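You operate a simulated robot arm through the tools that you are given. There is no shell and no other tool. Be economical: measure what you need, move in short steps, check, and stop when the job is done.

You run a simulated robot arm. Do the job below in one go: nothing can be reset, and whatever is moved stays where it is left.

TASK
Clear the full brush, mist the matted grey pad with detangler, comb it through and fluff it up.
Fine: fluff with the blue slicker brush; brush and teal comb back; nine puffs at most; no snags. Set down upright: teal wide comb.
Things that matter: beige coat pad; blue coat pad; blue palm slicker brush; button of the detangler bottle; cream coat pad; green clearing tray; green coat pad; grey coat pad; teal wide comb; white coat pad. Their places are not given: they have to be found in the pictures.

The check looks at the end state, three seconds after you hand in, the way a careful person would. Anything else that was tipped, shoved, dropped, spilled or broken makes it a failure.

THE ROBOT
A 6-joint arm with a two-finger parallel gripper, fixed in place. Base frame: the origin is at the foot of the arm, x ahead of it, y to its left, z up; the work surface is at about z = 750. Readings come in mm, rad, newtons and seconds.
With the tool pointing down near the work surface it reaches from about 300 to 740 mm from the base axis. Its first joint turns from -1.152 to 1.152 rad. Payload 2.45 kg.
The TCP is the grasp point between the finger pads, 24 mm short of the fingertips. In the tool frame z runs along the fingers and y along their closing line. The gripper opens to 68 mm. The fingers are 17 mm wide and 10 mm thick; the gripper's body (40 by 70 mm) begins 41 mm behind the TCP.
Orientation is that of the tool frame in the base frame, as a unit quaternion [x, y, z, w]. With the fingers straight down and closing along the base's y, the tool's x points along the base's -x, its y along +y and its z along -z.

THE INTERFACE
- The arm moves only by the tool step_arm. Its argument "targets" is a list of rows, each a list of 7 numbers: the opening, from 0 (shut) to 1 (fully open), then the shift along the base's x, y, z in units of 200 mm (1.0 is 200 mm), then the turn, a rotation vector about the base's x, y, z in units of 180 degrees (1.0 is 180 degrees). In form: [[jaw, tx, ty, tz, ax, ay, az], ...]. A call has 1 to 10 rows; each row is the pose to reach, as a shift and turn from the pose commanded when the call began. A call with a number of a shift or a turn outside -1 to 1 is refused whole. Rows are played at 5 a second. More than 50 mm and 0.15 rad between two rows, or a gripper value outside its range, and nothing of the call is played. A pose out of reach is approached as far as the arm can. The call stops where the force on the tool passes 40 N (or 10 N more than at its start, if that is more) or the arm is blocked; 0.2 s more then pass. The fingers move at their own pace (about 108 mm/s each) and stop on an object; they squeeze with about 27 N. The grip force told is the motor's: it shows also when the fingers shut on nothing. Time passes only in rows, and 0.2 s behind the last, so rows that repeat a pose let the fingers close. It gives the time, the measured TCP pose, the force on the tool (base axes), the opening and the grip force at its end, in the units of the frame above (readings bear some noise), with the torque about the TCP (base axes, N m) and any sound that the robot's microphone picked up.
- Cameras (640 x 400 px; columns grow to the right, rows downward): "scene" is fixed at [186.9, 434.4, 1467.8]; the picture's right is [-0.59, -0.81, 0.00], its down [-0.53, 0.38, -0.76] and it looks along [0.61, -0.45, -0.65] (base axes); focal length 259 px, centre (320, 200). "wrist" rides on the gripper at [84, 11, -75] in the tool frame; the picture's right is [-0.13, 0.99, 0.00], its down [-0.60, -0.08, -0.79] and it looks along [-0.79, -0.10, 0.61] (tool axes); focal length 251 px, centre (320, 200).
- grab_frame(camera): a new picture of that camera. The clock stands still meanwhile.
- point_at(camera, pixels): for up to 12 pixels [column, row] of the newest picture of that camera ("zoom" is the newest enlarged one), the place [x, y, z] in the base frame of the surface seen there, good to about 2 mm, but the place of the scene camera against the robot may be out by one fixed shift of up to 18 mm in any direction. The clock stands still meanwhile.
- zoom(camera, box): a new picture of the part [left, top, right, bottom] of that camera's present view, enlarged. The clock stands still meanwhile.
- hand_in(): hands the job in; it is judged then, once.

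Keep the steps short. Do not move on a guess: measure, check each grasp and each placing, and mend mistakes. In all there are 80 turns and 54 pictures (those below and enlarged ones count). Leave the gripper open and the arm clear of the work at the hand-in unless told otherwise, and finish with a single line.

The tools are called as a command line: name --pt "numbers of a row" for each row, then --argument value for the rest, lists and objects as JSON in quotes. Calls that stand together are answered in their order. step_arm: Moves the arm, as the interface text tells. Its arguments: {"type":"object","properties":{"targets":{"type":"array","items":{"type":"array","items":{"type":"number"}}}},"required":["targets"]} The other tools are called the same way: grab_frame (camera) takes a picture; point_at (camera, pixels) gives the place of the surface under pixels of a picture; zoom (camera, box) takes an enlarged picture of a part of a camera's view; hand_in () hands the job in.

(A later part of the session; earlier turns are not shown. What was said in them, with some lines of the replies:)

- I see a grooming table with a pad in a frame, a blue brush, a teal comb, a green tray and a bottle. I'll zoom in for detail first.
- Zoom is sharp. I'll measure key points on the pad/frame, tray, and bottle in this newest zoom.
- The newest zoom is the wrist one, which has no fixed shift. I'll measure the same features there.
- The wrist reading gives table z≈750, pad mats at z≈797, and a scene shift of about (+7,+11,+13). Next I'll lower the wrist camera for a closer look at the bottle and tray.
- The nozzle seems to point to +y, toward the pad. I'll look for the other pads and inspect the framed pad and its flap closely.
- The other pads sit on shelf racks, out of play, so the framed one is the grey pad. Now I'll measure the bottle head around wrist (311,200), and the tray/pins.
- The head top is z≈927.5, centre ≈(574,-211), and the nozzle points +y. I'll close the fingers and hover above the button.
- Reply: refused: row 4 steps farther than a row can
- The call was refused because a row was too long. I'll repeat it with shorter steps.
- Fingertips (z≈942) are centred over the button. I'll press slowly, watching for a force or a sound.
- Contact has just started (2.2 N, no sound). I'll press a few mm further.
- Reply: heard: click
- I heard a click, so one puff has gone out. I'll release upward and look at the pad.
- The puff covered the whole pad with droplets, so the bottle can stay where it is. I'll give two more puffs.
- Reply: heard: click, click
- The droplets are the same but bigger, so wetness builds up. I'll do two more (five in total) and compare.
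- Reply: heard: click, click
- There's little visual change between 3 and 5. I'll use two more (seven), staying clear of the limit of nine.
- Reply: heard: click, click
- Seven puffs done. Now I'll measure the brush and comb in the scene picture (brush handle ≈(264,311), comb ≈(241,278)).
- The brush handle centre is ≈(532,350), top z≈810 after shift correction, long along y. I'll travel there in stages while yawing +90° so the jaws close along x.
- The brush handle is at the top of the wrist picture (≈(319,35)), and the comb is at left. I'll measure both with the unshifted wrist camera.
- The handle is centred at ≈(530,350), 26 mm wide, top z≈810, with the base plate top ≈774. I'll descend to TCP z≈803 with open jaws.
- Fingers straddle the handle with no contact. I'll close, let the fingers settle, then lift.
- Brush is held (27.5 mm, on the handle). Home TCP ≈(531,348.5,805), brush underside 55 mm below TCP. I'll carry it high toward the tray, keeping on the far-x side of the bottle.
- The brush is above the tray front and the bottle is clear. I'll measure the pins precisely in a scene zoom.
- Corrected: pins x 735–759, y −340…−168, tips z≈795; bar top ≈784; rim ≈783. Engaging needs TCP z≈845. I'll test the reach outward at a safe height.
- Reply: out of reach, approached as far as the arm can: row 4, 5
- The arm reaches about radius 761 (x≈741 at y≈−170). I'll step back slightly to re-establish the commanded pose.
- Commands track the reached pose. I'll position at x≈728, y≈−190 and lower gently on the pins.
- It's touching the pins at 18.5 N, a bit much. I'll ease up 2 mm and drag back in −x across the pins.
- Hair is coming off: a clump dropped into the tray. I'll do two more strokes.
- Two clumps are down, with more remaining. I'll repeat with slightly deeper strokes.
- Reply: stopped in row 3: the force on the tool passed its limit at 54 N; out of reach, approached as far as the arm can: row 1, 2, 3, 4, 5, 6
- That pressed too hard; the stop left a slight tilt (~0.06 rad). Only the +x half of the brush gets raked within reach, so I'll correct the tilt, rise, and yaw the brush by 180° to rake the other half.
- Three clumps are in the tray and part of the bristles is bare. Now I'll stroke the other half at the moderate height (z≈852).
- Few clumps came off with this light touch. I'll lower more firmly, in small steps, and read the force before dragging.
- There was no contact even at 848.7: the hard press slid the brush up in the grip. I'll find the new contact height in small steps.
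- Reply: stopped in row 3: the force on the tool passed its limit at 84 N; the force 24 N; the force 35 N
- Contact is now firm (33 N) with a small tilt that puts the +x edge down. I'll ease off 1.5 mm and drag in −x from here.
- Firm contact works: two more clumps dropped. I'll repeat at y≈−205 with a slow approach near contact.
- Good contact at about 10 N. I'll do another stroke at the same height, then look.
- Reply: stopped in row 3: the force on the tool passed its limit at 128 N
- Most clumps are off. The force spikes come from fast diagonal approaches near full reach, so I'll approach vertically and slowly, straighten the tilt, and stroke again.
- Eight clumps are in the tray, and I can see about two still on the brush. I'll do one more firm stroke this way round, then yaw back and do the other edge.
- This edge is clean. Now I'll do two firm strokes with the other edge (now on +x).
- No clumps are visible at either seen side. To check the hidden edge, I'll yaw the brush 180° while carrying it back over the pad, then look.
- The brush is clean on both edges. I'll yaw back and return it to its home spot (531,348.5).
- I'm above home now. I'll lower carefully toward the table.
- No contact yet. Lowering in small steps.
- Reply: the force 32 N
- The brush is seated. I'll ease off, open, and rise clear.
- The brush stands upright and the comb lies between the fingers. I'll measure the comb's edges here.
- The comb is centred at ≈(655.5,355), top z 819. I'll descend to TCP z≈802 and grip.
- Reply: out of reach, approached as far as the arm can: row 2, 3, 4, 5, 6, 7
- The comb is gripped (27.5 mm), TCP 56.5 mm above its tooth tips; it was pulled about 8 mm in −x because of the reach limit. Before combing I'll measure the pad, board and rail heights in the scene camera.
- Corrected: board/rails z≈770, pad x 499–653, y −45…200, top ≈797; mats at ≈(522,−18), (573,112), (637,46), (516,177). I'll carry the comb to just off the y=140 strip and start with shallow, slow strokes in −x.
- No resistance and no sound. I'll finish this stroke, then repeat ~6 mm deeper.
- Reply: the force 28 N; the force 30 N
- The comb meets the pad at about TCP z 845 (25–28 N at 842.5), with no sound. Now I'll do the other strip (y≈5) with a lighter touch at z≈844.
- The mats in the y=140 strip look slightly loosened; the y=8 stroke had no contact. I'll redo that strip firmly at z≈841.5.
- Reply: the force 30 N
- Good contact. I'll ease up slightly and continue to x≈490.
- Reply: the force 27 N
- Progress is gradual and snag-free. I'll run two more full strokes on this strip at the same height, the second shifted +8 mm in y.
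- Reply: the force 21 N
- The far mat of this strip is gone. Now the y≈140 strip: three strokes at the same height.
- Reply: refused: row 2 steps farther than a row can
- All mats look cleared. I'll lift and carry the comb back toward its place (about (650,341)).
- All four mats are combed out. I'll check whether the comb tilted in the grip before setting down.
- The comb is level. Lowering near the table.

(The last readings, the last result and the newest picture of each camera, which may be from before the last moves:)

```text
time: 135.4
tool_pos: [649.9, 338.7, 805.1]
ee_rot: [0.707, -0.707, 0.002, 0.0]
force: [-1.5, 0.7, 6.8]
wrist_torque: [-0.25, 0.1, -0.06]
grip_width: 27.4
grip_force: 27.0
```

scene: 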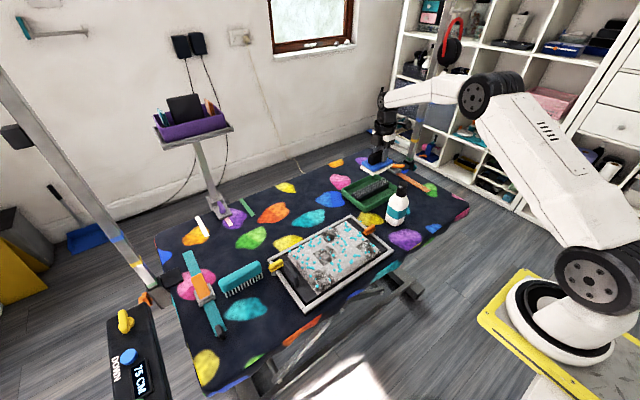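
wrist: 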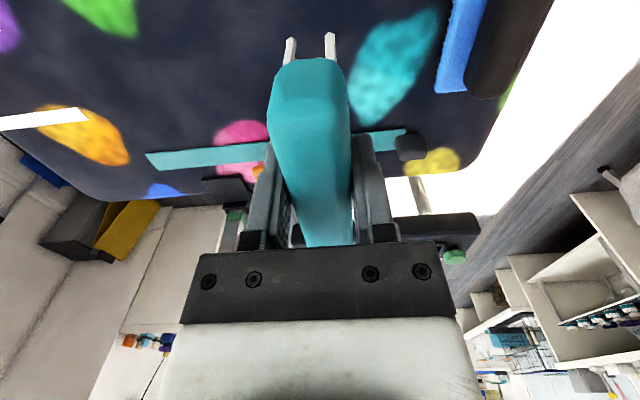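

It's seated (6.8 N). Releasing gently and rising.

step_arm --pt "0 0 0 0.003 0 0 0" --pt "0.55 0 0 0.003 0 0 0" --pt "1 0 0 0.003 0 0 0" --pt "1 0 0 0.003 0 0 0" --pt "1 0 0 0.1 0 0 0" --pt "1 0 0 0.3 0 0 0" --pt "1 0 0 0.47 0 0 0"

step_arm --pt "1 -0.2 0.02 0 0 0 0" --pt "1 -0.4 0.04 0 0 0 0" --pt "1 -0.595 0.05 0 0 0 0"

zoom --camera "scene" --box '[190, 215, 330, 345]'

```text
time: 137.0
tool_pos: [651.1, 338.2, 898.8]
ee_rot: [0.707, -0.707, 0.001, 0.002]
force: [-0.3, 0.3, 1.2]
wrist_torque: [0.02, 0.02, 0.03]
grip_width: 67.9
grip_force: 0.0
```

```text
time: 137.8
tool_pos: [526.4, 350.9, 898.2]
ee_rot: [-0.707, 0.707, -0.001, -0.001]
force: [-0.9, 0.3, -0.3]
wrist_torque: [0.01, -0.02, 0.01]
grip_width: 68.0
grip_force: 0.0
```

```text
3.08 times, centred on (260, 280) of scene
```

zoom: 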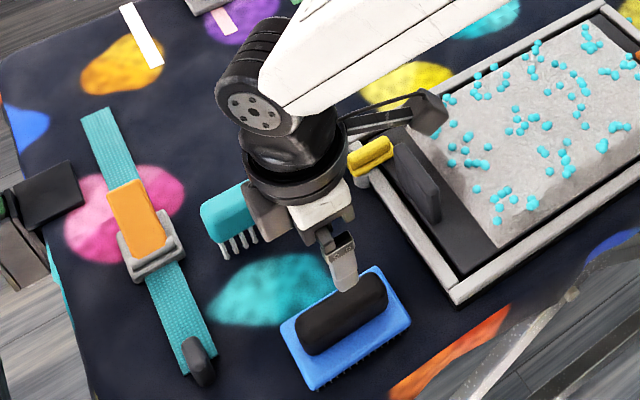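

The comb stands upright. Now I'll descend on the brush handle again and grip.

step_arm --pt "1 0 0 -0.2 0 0 0" --pt "1 0 0 -0.36 0 0 0" --pt "1 0 0 -0.44 0 0 0" --pt "1 0 0 -0.475 0 0 0" --pt "0 0 0 -0.475 0 0 0" --pt "0 0 0 -0.475 0 0 0" --pt "0 0 0 -0.475 0 0 0"

step_arm --pt "0 0 0 0.1 0 0 0" --pt "0 0 0 0.3 0 0 0" --pt "0 0 0 0.5 0 0 0"

```text
time: 139.4
tool_pos: [528.7, 349.7, 801.0]
ee_rot: [0.707, -0.707, 0.001, 0.001]
force: [-1.1, 0.6, -1.0]
wrist_torque: [-0.03, -0.01, 0.01]
grip_width: 27.8
grip_force: 26.8
```

```text
time: 140.2
tool_pos: [527.4, 349.0, 903.3]
ee_rot: [-0.707, 0.707, -0.001, -0.001]
force: [0.5, -0.2, -1.3]
wrist_torque: [-0.01, 0.01, -0.05]
grip_width: 27.7
grip_force: 27.2
```

The brush is held, underside about 50.5 mm below TCP. I'll take it to the y≈155 strip at x≈635 and find the contact height.

step_arm --pt "0 0.1 -0.2 0 0 0 0" --pt "0 0.2 -0.4 0 0 0 0" --pt "0 0.3 -0.6 0 0 0 0" --pt "0 0.42 -0.8 0 0 0 0" --pt "0 0.535 -0.97 0 0 0 0" --pt "0 0.535 -0.97 -0.18 0 0 0" --pt "0 0.535 -0.97 -0.26 0 0 0" --pt "0 0.535 -0.97 -0.28 0 0 0"

step_arm --pt "0 -0.02 0 -0.01 0 0 0" --pt "0 -0.04 0 -0.015 0 0 0"

step_arm --pt "0 -0.02 0 -0.005 0 0 0" --pt "0 -0.04 0 -0.01 0 0 0"

```text
time: 142.0
tool_pos: [638.1, 156.4, 848.0]
ee_rot: [0.707, -0.707, 0.002, 0.001]
force: [-0.2, -0.3, -0.5]
wrist_torque: [-0.02, 0.01, -0.01]
grip_width: 27.3
grip_force: 27.6
```

```text
time: 142.6
tool_pos: [630.4, 155.9, 842.6]
ee_rot: [-0.707, 0.707, 0.0, -0.001]
force: [1.1, 0.3, -1.7]
wrist_torque: [0.01, -0.04, 0.0]
grip_width: 27.7
grip_force: 26.9
```

```text
time: 143.2
tool_pos: [621.0, 156.0, 841.1]
ee_rot: [-0.707, 0.707, -0.002, -0.001]
force: [-0.2, -0.5, -0.9]
wrist_torque: [0.01, -0.02, 0.0]
grip_width: 27.6
grip_force: 27.3
```

No contact yet (the combed coat is lower, ~787). Continuing down slowly while drawing.

step_arm --pt "0 0 0 -0.01 0 0 0" --pt "0 0 0 -0.015 0 0 0"

step_arm --pt "0 0 0 -0.007 0 0 0"

step_arm --pt "0 0 0 -0.007 0 0 0"

```text
time: 143.8
tool_pos: [622.0, 155.9, 837.9]
ee_rot: [-0.707, 0.707, -0.002, -0.001]
force: [0.5, -0.4, -0.8]
wrist_torque: [-0.02, -0.01, 0.02]
grip_width: 27.8
grip_force: 26.7
```

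```text
time: 144.2
tool_pos: [623.0, 154.8, 837.7]
ee_rot: [0.708, -0.707, 0.002, 0.002]
force: [-0.6, 1.1, 1.4]
wrist_torque: [-0.01, 0.11, -0.05]
grip_width: 27.8
grip_force: 27.4
```

```text
time: 144.6
tool_pos: [622.7, 155.5, 837.1]
ee_rot: [-0.707, 0.707, -0.002, -0.001]
force: [-8.6, -1.3, 20.3]
wrist_torque: [-0.16, 0.26, -0.03]
grip_width: 27.4
grip_force: 26.8
```

Contact is at ~837.5. I'll back off slightly to ~10 N and draw in −x; then a second stroke from the far edge.

step_arm --pt "0 -0.05 0 0.004 0 0 0" --pt "0 -0.1 0 0.004 0 0 0" --pt "0 -0.16 0 0.004 0 0 0" --pt "0 -0.22 0 0.004 0 0 0" --pt "0 -0.28 0 0.004 0 0 0"

step_arm --pt "0 -0.06 0 0 0 0 0" --pt "0 -0.12 0 0 0 0 0" --pt "0 -0.18 0 0 0 0 0" --pt "0 -0.24 0 0 0 0 0" --pt "0 -0.28 0 0 0 0 0"

step_arm --pt "0 0 0 0.15 0 0 0" --pt "0 0.2 0 0.15 0 0 0" --pt "0 0.4 0 0.15 0 0 0" --pt "0 0.6 0 0.1 0 0 0" --pt "0 0.64 0 0.03 0 0 0" --pt "0 0.64 0 0.008 0 0 0" --pt "0 0.62 0 0 0 0 0" --pt "0 0.56 0 0 0 0 0"

step_arm --pt "0 -0.06 0 0 0 0 0" --pt "0 -0.12 0 0 0 0 0" --pt "0 -0.18 0 0 0 0 0" --pt "0 -0.24 0 0 0 0 0" --pt "0 -0.3 0 0 0 0 0" --pt "0 -0.36 0 0 0 0 0" --pt "0 -0.42 0 0 0 0 0" --pt "0 -0.48 0 0 0 0 0" --pt "0 -0.54 0 0 0 0 0" --pt "0 -0.58 0 0 0 0 0"

step_arm --pt "0 0 0 0.2 0 0 0" --pt "0 0 -0.2 0.3 0 0 0" --pt "0 0 -0.385 0.3 0 0 0"

zoom --camera "scene" --box '[245, 205, 405, 315]'

```text
time: 145.8
tool_pos: [564.9, 154.7, 836.9]
ee_rot: [-0.707, 0.707, -0.001, -0.002]
force: [3.3, -0.5, 7.9]
wrist_torque: [0.29, -0.12, -0.14]
grip_width: 27.8
grip_force: 27.7
```

```text
time: 147.0
tool_pos: [510.0, 153.4, 837.1]
ee_rot: [-0.706, 0.708, -0.002, 0.0]
force: [4.3, -0.9, 12.2]
wrist_torque: [-0.03, -0.18, -0.04]
grip_width: 27.8
grip_force: 27.2
```

```text
time: 148.8
tool_pos: [623.0, 155.2, 838.6]
ee_rot: [0.707, -0.707, 0.0, 0.001]
force: [0.1, -0.9, -0.4]
wrist_torque: [-0.01, 0.01, 0.0]
grip_width: 27.3
grip_force: 26.0
```

```text
time: 151.0
tool_pos: [505.6, 154.8, 836.5]
ee_rot: [0.707, -0.707, 0.002, -0.001]
force: [4.1, -0.5, 6.9]
wrist_torque: [-0.1, -0.02, 0.05]
grip_width: 27.7
grip_force: 26.7
```

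```text
time: 151.8
tool_pos: [504.1, 81.2, 899.2]
ee_rot: [0.707, -0.707, 0.001, 0.001]
force: [-0.8, 0.7, -1.2]
wrist_torque: [-0.03, -0.02, -0.01]
grip_width: 27.9
grip_force: 27.1
```

```text
3.64 times, centred on (325, 260) of scene
```

zoom: 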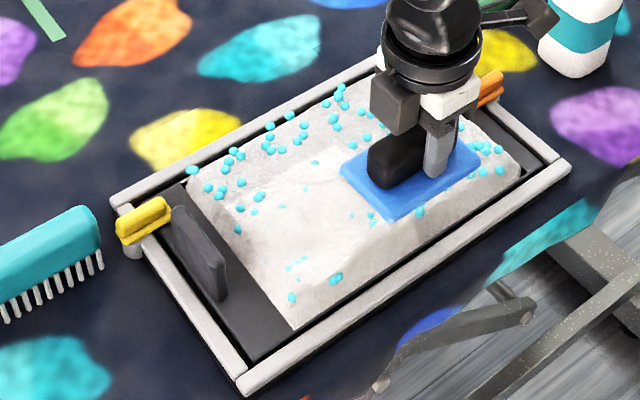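

The brushed area is visibly fluffed (whiter, raised). I'll continue with the middle strip (y≈78), two strokes slightly firmer, then move to y≈0.

step_arm --pt "0 0.2 0 0 0 0 0" --pt "0 0.4 0 0 0 0 0" --pt "0 0.6 0 -0.02 0 0 0" --pt "0 0.68 0 -0.2 0 0 0" --pt "0 0.68 0 -0.28 0 0 0" --pt "0 0.68 0 -0.3 0 0 0" --pt "0 0.68 0 -0.306 0 0 0" --pt "0 0.62 0 -0.306 0 0 0" --pt "0 0.56 0 -0.306 0 0 0" --pt "0 0.5 0 -0.306 0 0 0"

step_arm --pt "0 -0.05 0 0 0 0 0" --pt "0 -0.1 0 0 0 0 0" --pt "0 -0.15 0 0 0 0 0" --pt "0 -0.2 0 0 0 0 0" --pt "0 -0.25 0 0 0 0 0" --pt "0 -0.3 0 0 0 0 0" --pt "0 -0.35 0 0 0 0 0" --pt "0 -0.4 0 0 0 0 0" --pt "0 -0.45 0 0 0 0 0" --pt "0 -0.5 0 0 0 0 0"

step_arm --pt "0 0 0 0.15 0 0 0" --pt "0 0.2 0 0.15 0 0 0" --pt "0 0.4 0 0.15 0 0 0" --pt "0 0.6 0 0.15 0 0 0" --pt "0 0.69 0 0.04 0 0 0" --pt "0 0.69 0 0.005 0 0 0" --pt "0 0.69 0 0 0 0 0" --pt "0 0.62 0 0 0 0 0" --pt "0 0.56 0 0 0 0 0" --pt "0 0.5 0 0 0 0 0"

step_arm --pt "0 -0.05 0 0 0 0 0" --pt "0 -0.1 0 0 0 0 0" --pt "0 -0.15 0 0 0 0 0" --pt "0 -0.2 0 0 0 0 0" --pt "0 -0.25 0 0 0 0 0" --pt "0 -0.3 0 0 0 0 0" --pt "0 -0.35 0 0 0 0 0" --pt "0 -0.4 0 0 0 0 0" --pt "0 -0.45 0 0 0 0 0" --pt "0 -0.5 0 0 0 0 0"

step_arm --pt "0 0 0 0.2 0 0 0" --pt "0 0 -0.2 0.3 0 0 0" --pt "0 0 -0.385 0.3 0 0 0"

```text
time: 154.0
tool_pos: [608.3, 76.8, 837.1]
ee_rot: [0.707, -0.707, 0.004, -0.002]
force: [9.4, 0.1, 21.2]
wrist_torque: [-0.02, 0.13, -0.04]
grip_width: 27.7
grip_force: 26.8
```

```text
time: 156.2
tool_pos: [508.1, 78.4, 836.2]
ee_rot: [0.708, -0.707, 0.003, -0.001]
force: [8.8, -0.4, 20.7]
wrist_torque: [-0.03, -0.09, 0.04]
grip_width: 27.8
grip_force: 27.0
```

```text
time: 158.4
tool_pos: [606.1, 78.6, 836.0]
ee_rot: [-0.707, 0.707, -0.002, -0.001]
force: [2.3, -0.6, 4.7]
wrist_torque: [0.05, -0.05, -0.02]
grip_width: 27.8
grip_force: 26.7
```

```text
time: 160.6
tool_pos: [504.7, 76.7, 835.7]
ee_rot: [-0.707, 0.707, -0.002, -0.001]
force: [-0.2, -0.1, -0.9]
wrist_torque: [0.01, -0.01, 0.0]
grip_width: 27.6
grip_force: 27.1
```

```text
time: 161.4
tool_pos: [505.1, 0.2, 895.0]
ee_rot: [-0.707, 0.707, -0.001, -0.002]
force: [-0.1, 0.1, -1.7]
wrist_torque: [0.0, -0.05, 0.01]
grip_width: 27.5
grip_force: 26.8
```

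The brush creeps up in the grip a little, so I'll go about 1 mm lower for the y≈0 strip.

step_arm --pt "0 0.2 0 0 0 0 0" --pt "0 0.4 0 0 0 0 0" --pt "0 0.6 0 -0.02 0 0 0" --pt "0 0.68 0 -0.2 0 0 0" --pt "0 0.68 0 -0.28 0 0 0" --pt "0 0.68 0 -0.3 0 0 0" --pt "0 0.68 0 -0.305 0 0 0" --pt "0 0.62 0 -0.305 0 0 0" --pt "0 0.56 0 -0.305 0 0 0" --pt "0 0.5 0 -0.305 0 0 0"

step_arm --pt "0 -0.05 0 0 0 0 0" --pt "0 -0.1 0 0 0 0 0" --pt "0 -0.15 0 0 0 0 0" --pt "0 -0.2 0 0 0 0 0" --pt "0 -0.25 0 0 0 0 0" --pt "0 -0.3 0 0 0 0 0" --pt "0 -0.35 0 0 0 0 0" --pt "0 -0.4 0 0 0 0 0" --pt "0 -0.45 0 0 0 0 0" --pt "0 -0.5 0 0 0 0 0"

step_arm --pt "0 0 0 0.15 0 0 0" --pt "0 0.2 0 0.15 0 0 0" --pt "0 0.4 0 0.15 0 0 0" --pt "0 0.6 0 0.15 0 0 0" --pt "0 0.69 0 0.04 0 0 0" --pt "0 0.69 0 0.003 0 0 0" --pt "0 0.69 0 -0.004 0 0 0" --pt "0 0.62 0 -0.004 0 0 0" --pt "0 0.56 0 -0.004 0 0 0" --pt "0 0.5 0 -0.004 0 0 0"

step_arm --pt "0 -0.05 0 0 0 0 0" --pt "0 -0.1 0 0 0 0 0" --pt "0 -0.15 0 0 0 0 0" --pt "0 -0.2 0 0 0 0 0" --pt "0 -0.25 0 0 0 0 0" --pt "0 -0.3 0 0 0 0 0" --pt "0 -0.35 0 0 0 0 0" --pt "0 -0.4 0 0 0 0 0" --pt "0 -0.45 0 0 0 0 0" --pt "0 -0.5 0 0 0 0 0"

step_arm --pt "0 0 0 0.2 0 0 0" --pt "0 -0.2 0 0.3 0 0 0" --pt "0 -0.4 0 0.4 0 0 0" --pt "0 -0.6 0 0.4 0 0 0"

zoom --camera "scene" --box '[245, 205, 405, 315]'

```text
time: 163.6
tool_pos: [608.5, 1.5, 836.0]
ee_rot: [0.707, -0.707, 0.003, -0.001]
force: [4.7, -2.0, 10.4]
wrist_torque: [0.09, 0.06, -0.02]
grip_width: 27.7
grip_force: 27.6
```

```text
time: 165.8
tool_pos: [508.4, 0.5, 835.0]
ee_rot: [0.707, -0.707, 0.002, 0.001]
force: [8.1, 2.1, 17.3]
wrist_torque: [0.17, -0.26, -0.05]
grip_width: 27.4
grip_force: 27.3
```

```text
time: 168.0
tool_pos: [608.3, 2.1, 835.3]
ee_rot: [0.707, -0.707, 0.005, -0.003]
force: [11.8, 0.5, 26.9]
wrist_torque: [0.15, 0.18, -0.09]
grip_width: 27.5
grip_force: 27.1
```

```text
time: 170.2
tool_pos: [508.5, 2.1, 836.0]
ee_rot: [0.707, -0.707, 0.003, 0.0]
force: [11.1, -1.3, 25.8]
wrist_torque: [0.03, -0.21, -0.01]
grip_width: 27.8
grip_force: 27.0
```

```text
time: 171.2
tool_pos: [386.7, 0.6, 915.8]
ee_rot: [0.707, -0.707, 0.001, 0.001]
force: [-1.2, 0.0, -0.7]
wrist_torque: [-0.01, -0.01, 0.01]
grip_width: 27.4
grip_force: 27.0
```

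```text
3.64 times, centred on (325, 260) of scene
```

zoom: 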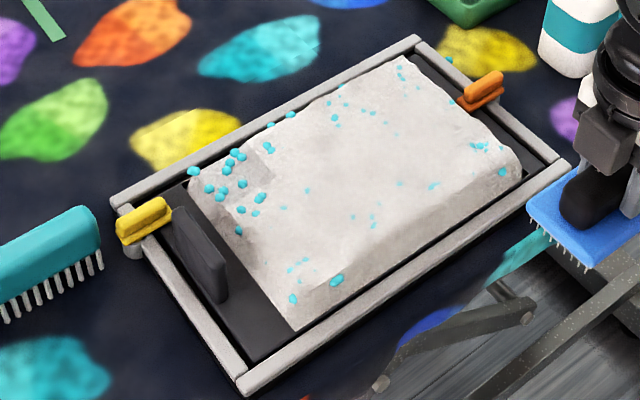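

Nearly all is fluffed; only the corner at large x, y>120 remains. I'll brush that corner with two strokes.

step_arm --pt "0 0.2 0.1 0 0 0 0" --pt "0 0.4 0.2 0 0 0 0" --pt "0 0.6 0.35 0 0 0 0" --pt "0 0.75 0.5 0 0 0 0" --pt "0 0.9 0.65 0 0 0 0" --pt "0 1.0 0.785 0 0 0 0"

step_arm --pt "0 0.2 0 0 0 0 0" --pt "0 0.27 0 -0.2 0 0 0" --pt "0 0.27 0 -0.36 0 0 0" --pt "0 0.27 0 -0.385 0 0 0" --pt "0 0.27 0 -0.395 0 0 0" --pt "0 0.27 0 -0.4 0 0 0" --pt "0 0.22 0 -0.4 0 0 0" --pt "0 0.17 0 -0.4 0 0 0"

step_arm --pt "0 -0.05 0 0 0 0 0" --pt "0 -0.1 0 0 0 0 0" --pt "0 -0.15 0 0 0 0 0" --pt "0 -0.2 0 0 0 0 0" --pt "0 -0.25 0 0 0 0 0" --pt "0 -0.3 0 0 0 0 0" --pt "0 -0.35 0 0 0 0 0" --pt "0 -0.4 0 0 0 0 0" --pt "0 -0.45 0 0 0 0 0"

step_arm --pt "0 0 0 0.15 0 0 0" --pt "0 0.2 0 0.15 0 0 0" --pt "0 0.4 0 0.15 0 0 0" --pt "0 0.55 0 0.1 0 0 0" --pt "0 0.56 0 0.03 0 0 0" --pt "0 0.56 0 0.003 0 0 0" --pt "0 0.56 0 -0.003 0 0 0" --pt "0 0.51 0 -0.003 0 0 0" --pt "0 0.46 0 -0.003 0 0 0"

step_arm --pt "0 -0.05 0 0 0 0 0" --pt "0 -0.1 0 0 0 0 0" --pt "0 -0.15 0 0 0 0 0" --pt "0 -0.2 0 0 0 0 0" --pt "0 -0.25 0 0 0 0 0" --pt "0 -0.3 0 0 0 0 0" --pt "0 -0.35 0 0 0 0 0" --pt "0 -0.4 0 0 0 0 0" --pt "0 -0.45 0 0 0 0 0"

step_arm --pt "0 0 0 0.2 0 0 0" --pt "0 0 0 0.35 0 0 0"

```text
time: 172.6
tool_pos: [586.1, 158.4, 918.7]
ee_rot: [0.707, -0.707, 0.001, 0.001]
force: [0.1, -0.4, -0.3]
wrist_torque: [-0.03, -0.03, -0.01]
grip_width: 27.6
grip_force: 27.0
```

```text
time: 174.4
tool_pos: [620.2, 157.3, 835.2]
ee_rot: [0.708, -0.706, 0.002, 0.0]
force: [3.1, -0.7, 3.8]
wrist_torque: [-0.13, 0.04, 0.03]
grip_width: 27.6
grip_force: 27.5
```

```text
time: 176.4
tool_pos: [533.2, 158.9, 836.5]
ee_rot: [-0.707, 0.707, -0.004, 0.003]
force: [11.9, 0.5, 28.9]
wrist_torque: [-0.38, 0.13, 0.13]
grip_width: 27.3
grip_force: 27.2
```

```text
time: 178.4
tool_pos: [624.6, 158.7, 835.3]
ee_rot: [-0.707, 0.707, -0.003, 0.001]
force: [5.9, -0.1, 14.7]
wrist_torque: [0.06, 0.11, -0.02]
grip_width: 27.6
grip_force: 27.0
```

```text
time: 180.4
tool_pos: [535.3, 159.0, 836.2]
ee_rot: [0.708, -0.707, 0.002, -0.001]
force: [8.4, 0.4, 21.3]
wrist_torque: [0.0, 0.11, 0.01]
grip_width: 27.7
grip_force: 27.2
```

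```text
time: 181.0
tool_pos: [530.5, 154.5, 903.2]
ee_rot: [-0.707, 0.707, -0.001, -0.002]
force: [0.1, 0.2, -1.6]
wrist_torque: [0.01, -0.01, 0.0]
grip_width: 27.4
grip_force: 27.0
```

Good contact on that corner. I'll carry the brush to above home and check the pad and comb.

step_arm --pt "0 0 0.19 0.05 0 0 0" --pt "0 0 0.38 0.05 0 0 0" --pt "0 0 0.57 0.05 0 0 0" --pt "0 0 0.76 0.05 0 0 0" --pt "0 0 0.95 0.05 0 0 0"

zoom --camera "scene" --box '[200, 195, 410, 335]'

```text
time: 182.2
tool_pos: [533.1, 348.9, 914.5]
ee_rot: [-0.707, 0.707, -0.001, -0.001]
force: [0.3, -0.5, -1.3]
wrist_torque: [0.0, 0.02, 0.0]
grip_width: 27.8
grip_force: 27.2
```

```text
2.86 times, centred on (305, 265) of scene
```

zoom: 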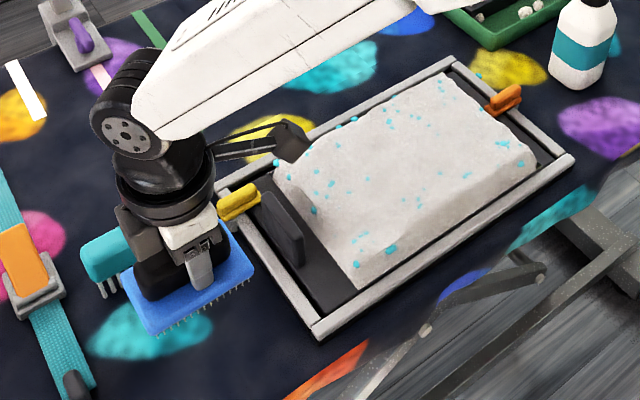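

The pad is fully fluffed. Lowering the brush to its home.

step_arm --pt "0 0 0 -0.2 0 0 0" --pt "0 0 0 -0.4 0 0 0" --pt "0 0 0 -0.52 0 0 0" --pt "0 0 0 -0.55 0 0 0" --pt "0 0 0 -0.56 0 0 0"

step_arm --pt "0 0 0 -0.008 0 0 0"

step_arm --pt "0 0 0 -0.008 0 0 0"

```text
time: 183.4
tool_pos: [531.2, 347.9, 799.9]
ee_rot: [0.707, -0.707, 0.001, 0.001]
force: [-0.7, 0.7, -0.3]
wrist_torque: [-0.01, -0.02, 0.03]
grip_width: 27.5
grip_force: 27.0
```

```text
time: 183.8
tool_pos: [530.9, 348.2, 800.5]
ee_rot: [-0.707, 0.707, 0.0, -0.001]
force: [-1.3, -0.7, 1.3]
wrist_torque: [0.08, 0.07, 0.05]
grip_width: 27.9
grip_force: 27.1
```

```text
time: 184.2
tool_pos: [530.6, 347.8, 800.0]
ee_rot: [0.707, -0.707, 0.002, 0.001]
force: [-4.5, -0.4, 9.3]
wrist_torque: [0.15, 0.26, 0.09]
grip_width: 27.8
grip_force: 27.2
```

It's seated (9 N). Release, rise, and move the arm clear toward the base, high up.

step_arm --pt "0 0 0 0.003 0 0 0" --pt "0.6 0 0 0.003 0 0 0" --pt "1 0 0 0.003 0 0 0" --pt "1 0 0 0.003 0 0 0" --pt "1 0 0 0.1 0 0 0" --pt "1 0 0 0.3 0 0 0" --pt "1 0 0 0.5 0 0 0" --pt "1 0 0 0.7 0 0 0" --pt "1 0 0 0.9 0 0 0"

step_arm --pt "1 -0.1 -0.15 0.1 0 0 0" --pt "1 -0.2 -0.3 0.2 0 0 0" --pt "1 -0.3 -0.45 0.3 0 0 0" --pt "1 -0.4 -0.6 0.4 0 0 0" --pt "1 -0.5 -0.75 0.5 0 0 0" --pt "1 -0.6 -0.9 0.6 0 0 0"

grab_frame --camera "scene"

```text
time: 186.2
tool_pos: [531.4, 347.6, 977.7]
ee_rot: [-0.706, 0.708, -0.002, -0.001]
force: [-0.9, -0.6, 0.3]
wrist_torque: [0.0, -0.03, 0.0]
grip_width: 68.0
grip_force: 0.1
```

```text
time: 187.6
tool_pos: [412.9, 163.9, 1100.7]
ee_rot: [0.707, -0.707, 0.002, 0.001]
force: [0.2, 0.0, -0.5]
wrist_torque: [-0.01, -0.02, -0.02]
grip_width: 68.0
grip_force: 0.1
```

```text
0 pictures are left
```

scene: 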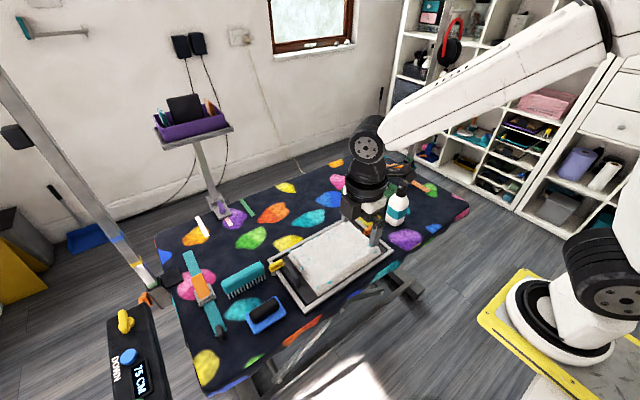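

The final picture shows the comb standing upright, the brush back, the pad fluffed and the bottle standing. The gripper is open and clear, so I'll hand in.

hand_in

```text
The job is handed in.
```

I cleared the blue brush into the green tray, gave the grey pad seven puffs, combed out all four mats with no snags heard, fluffed it, and put the brush back and the comb upright within about 10 mm of their starting spots.
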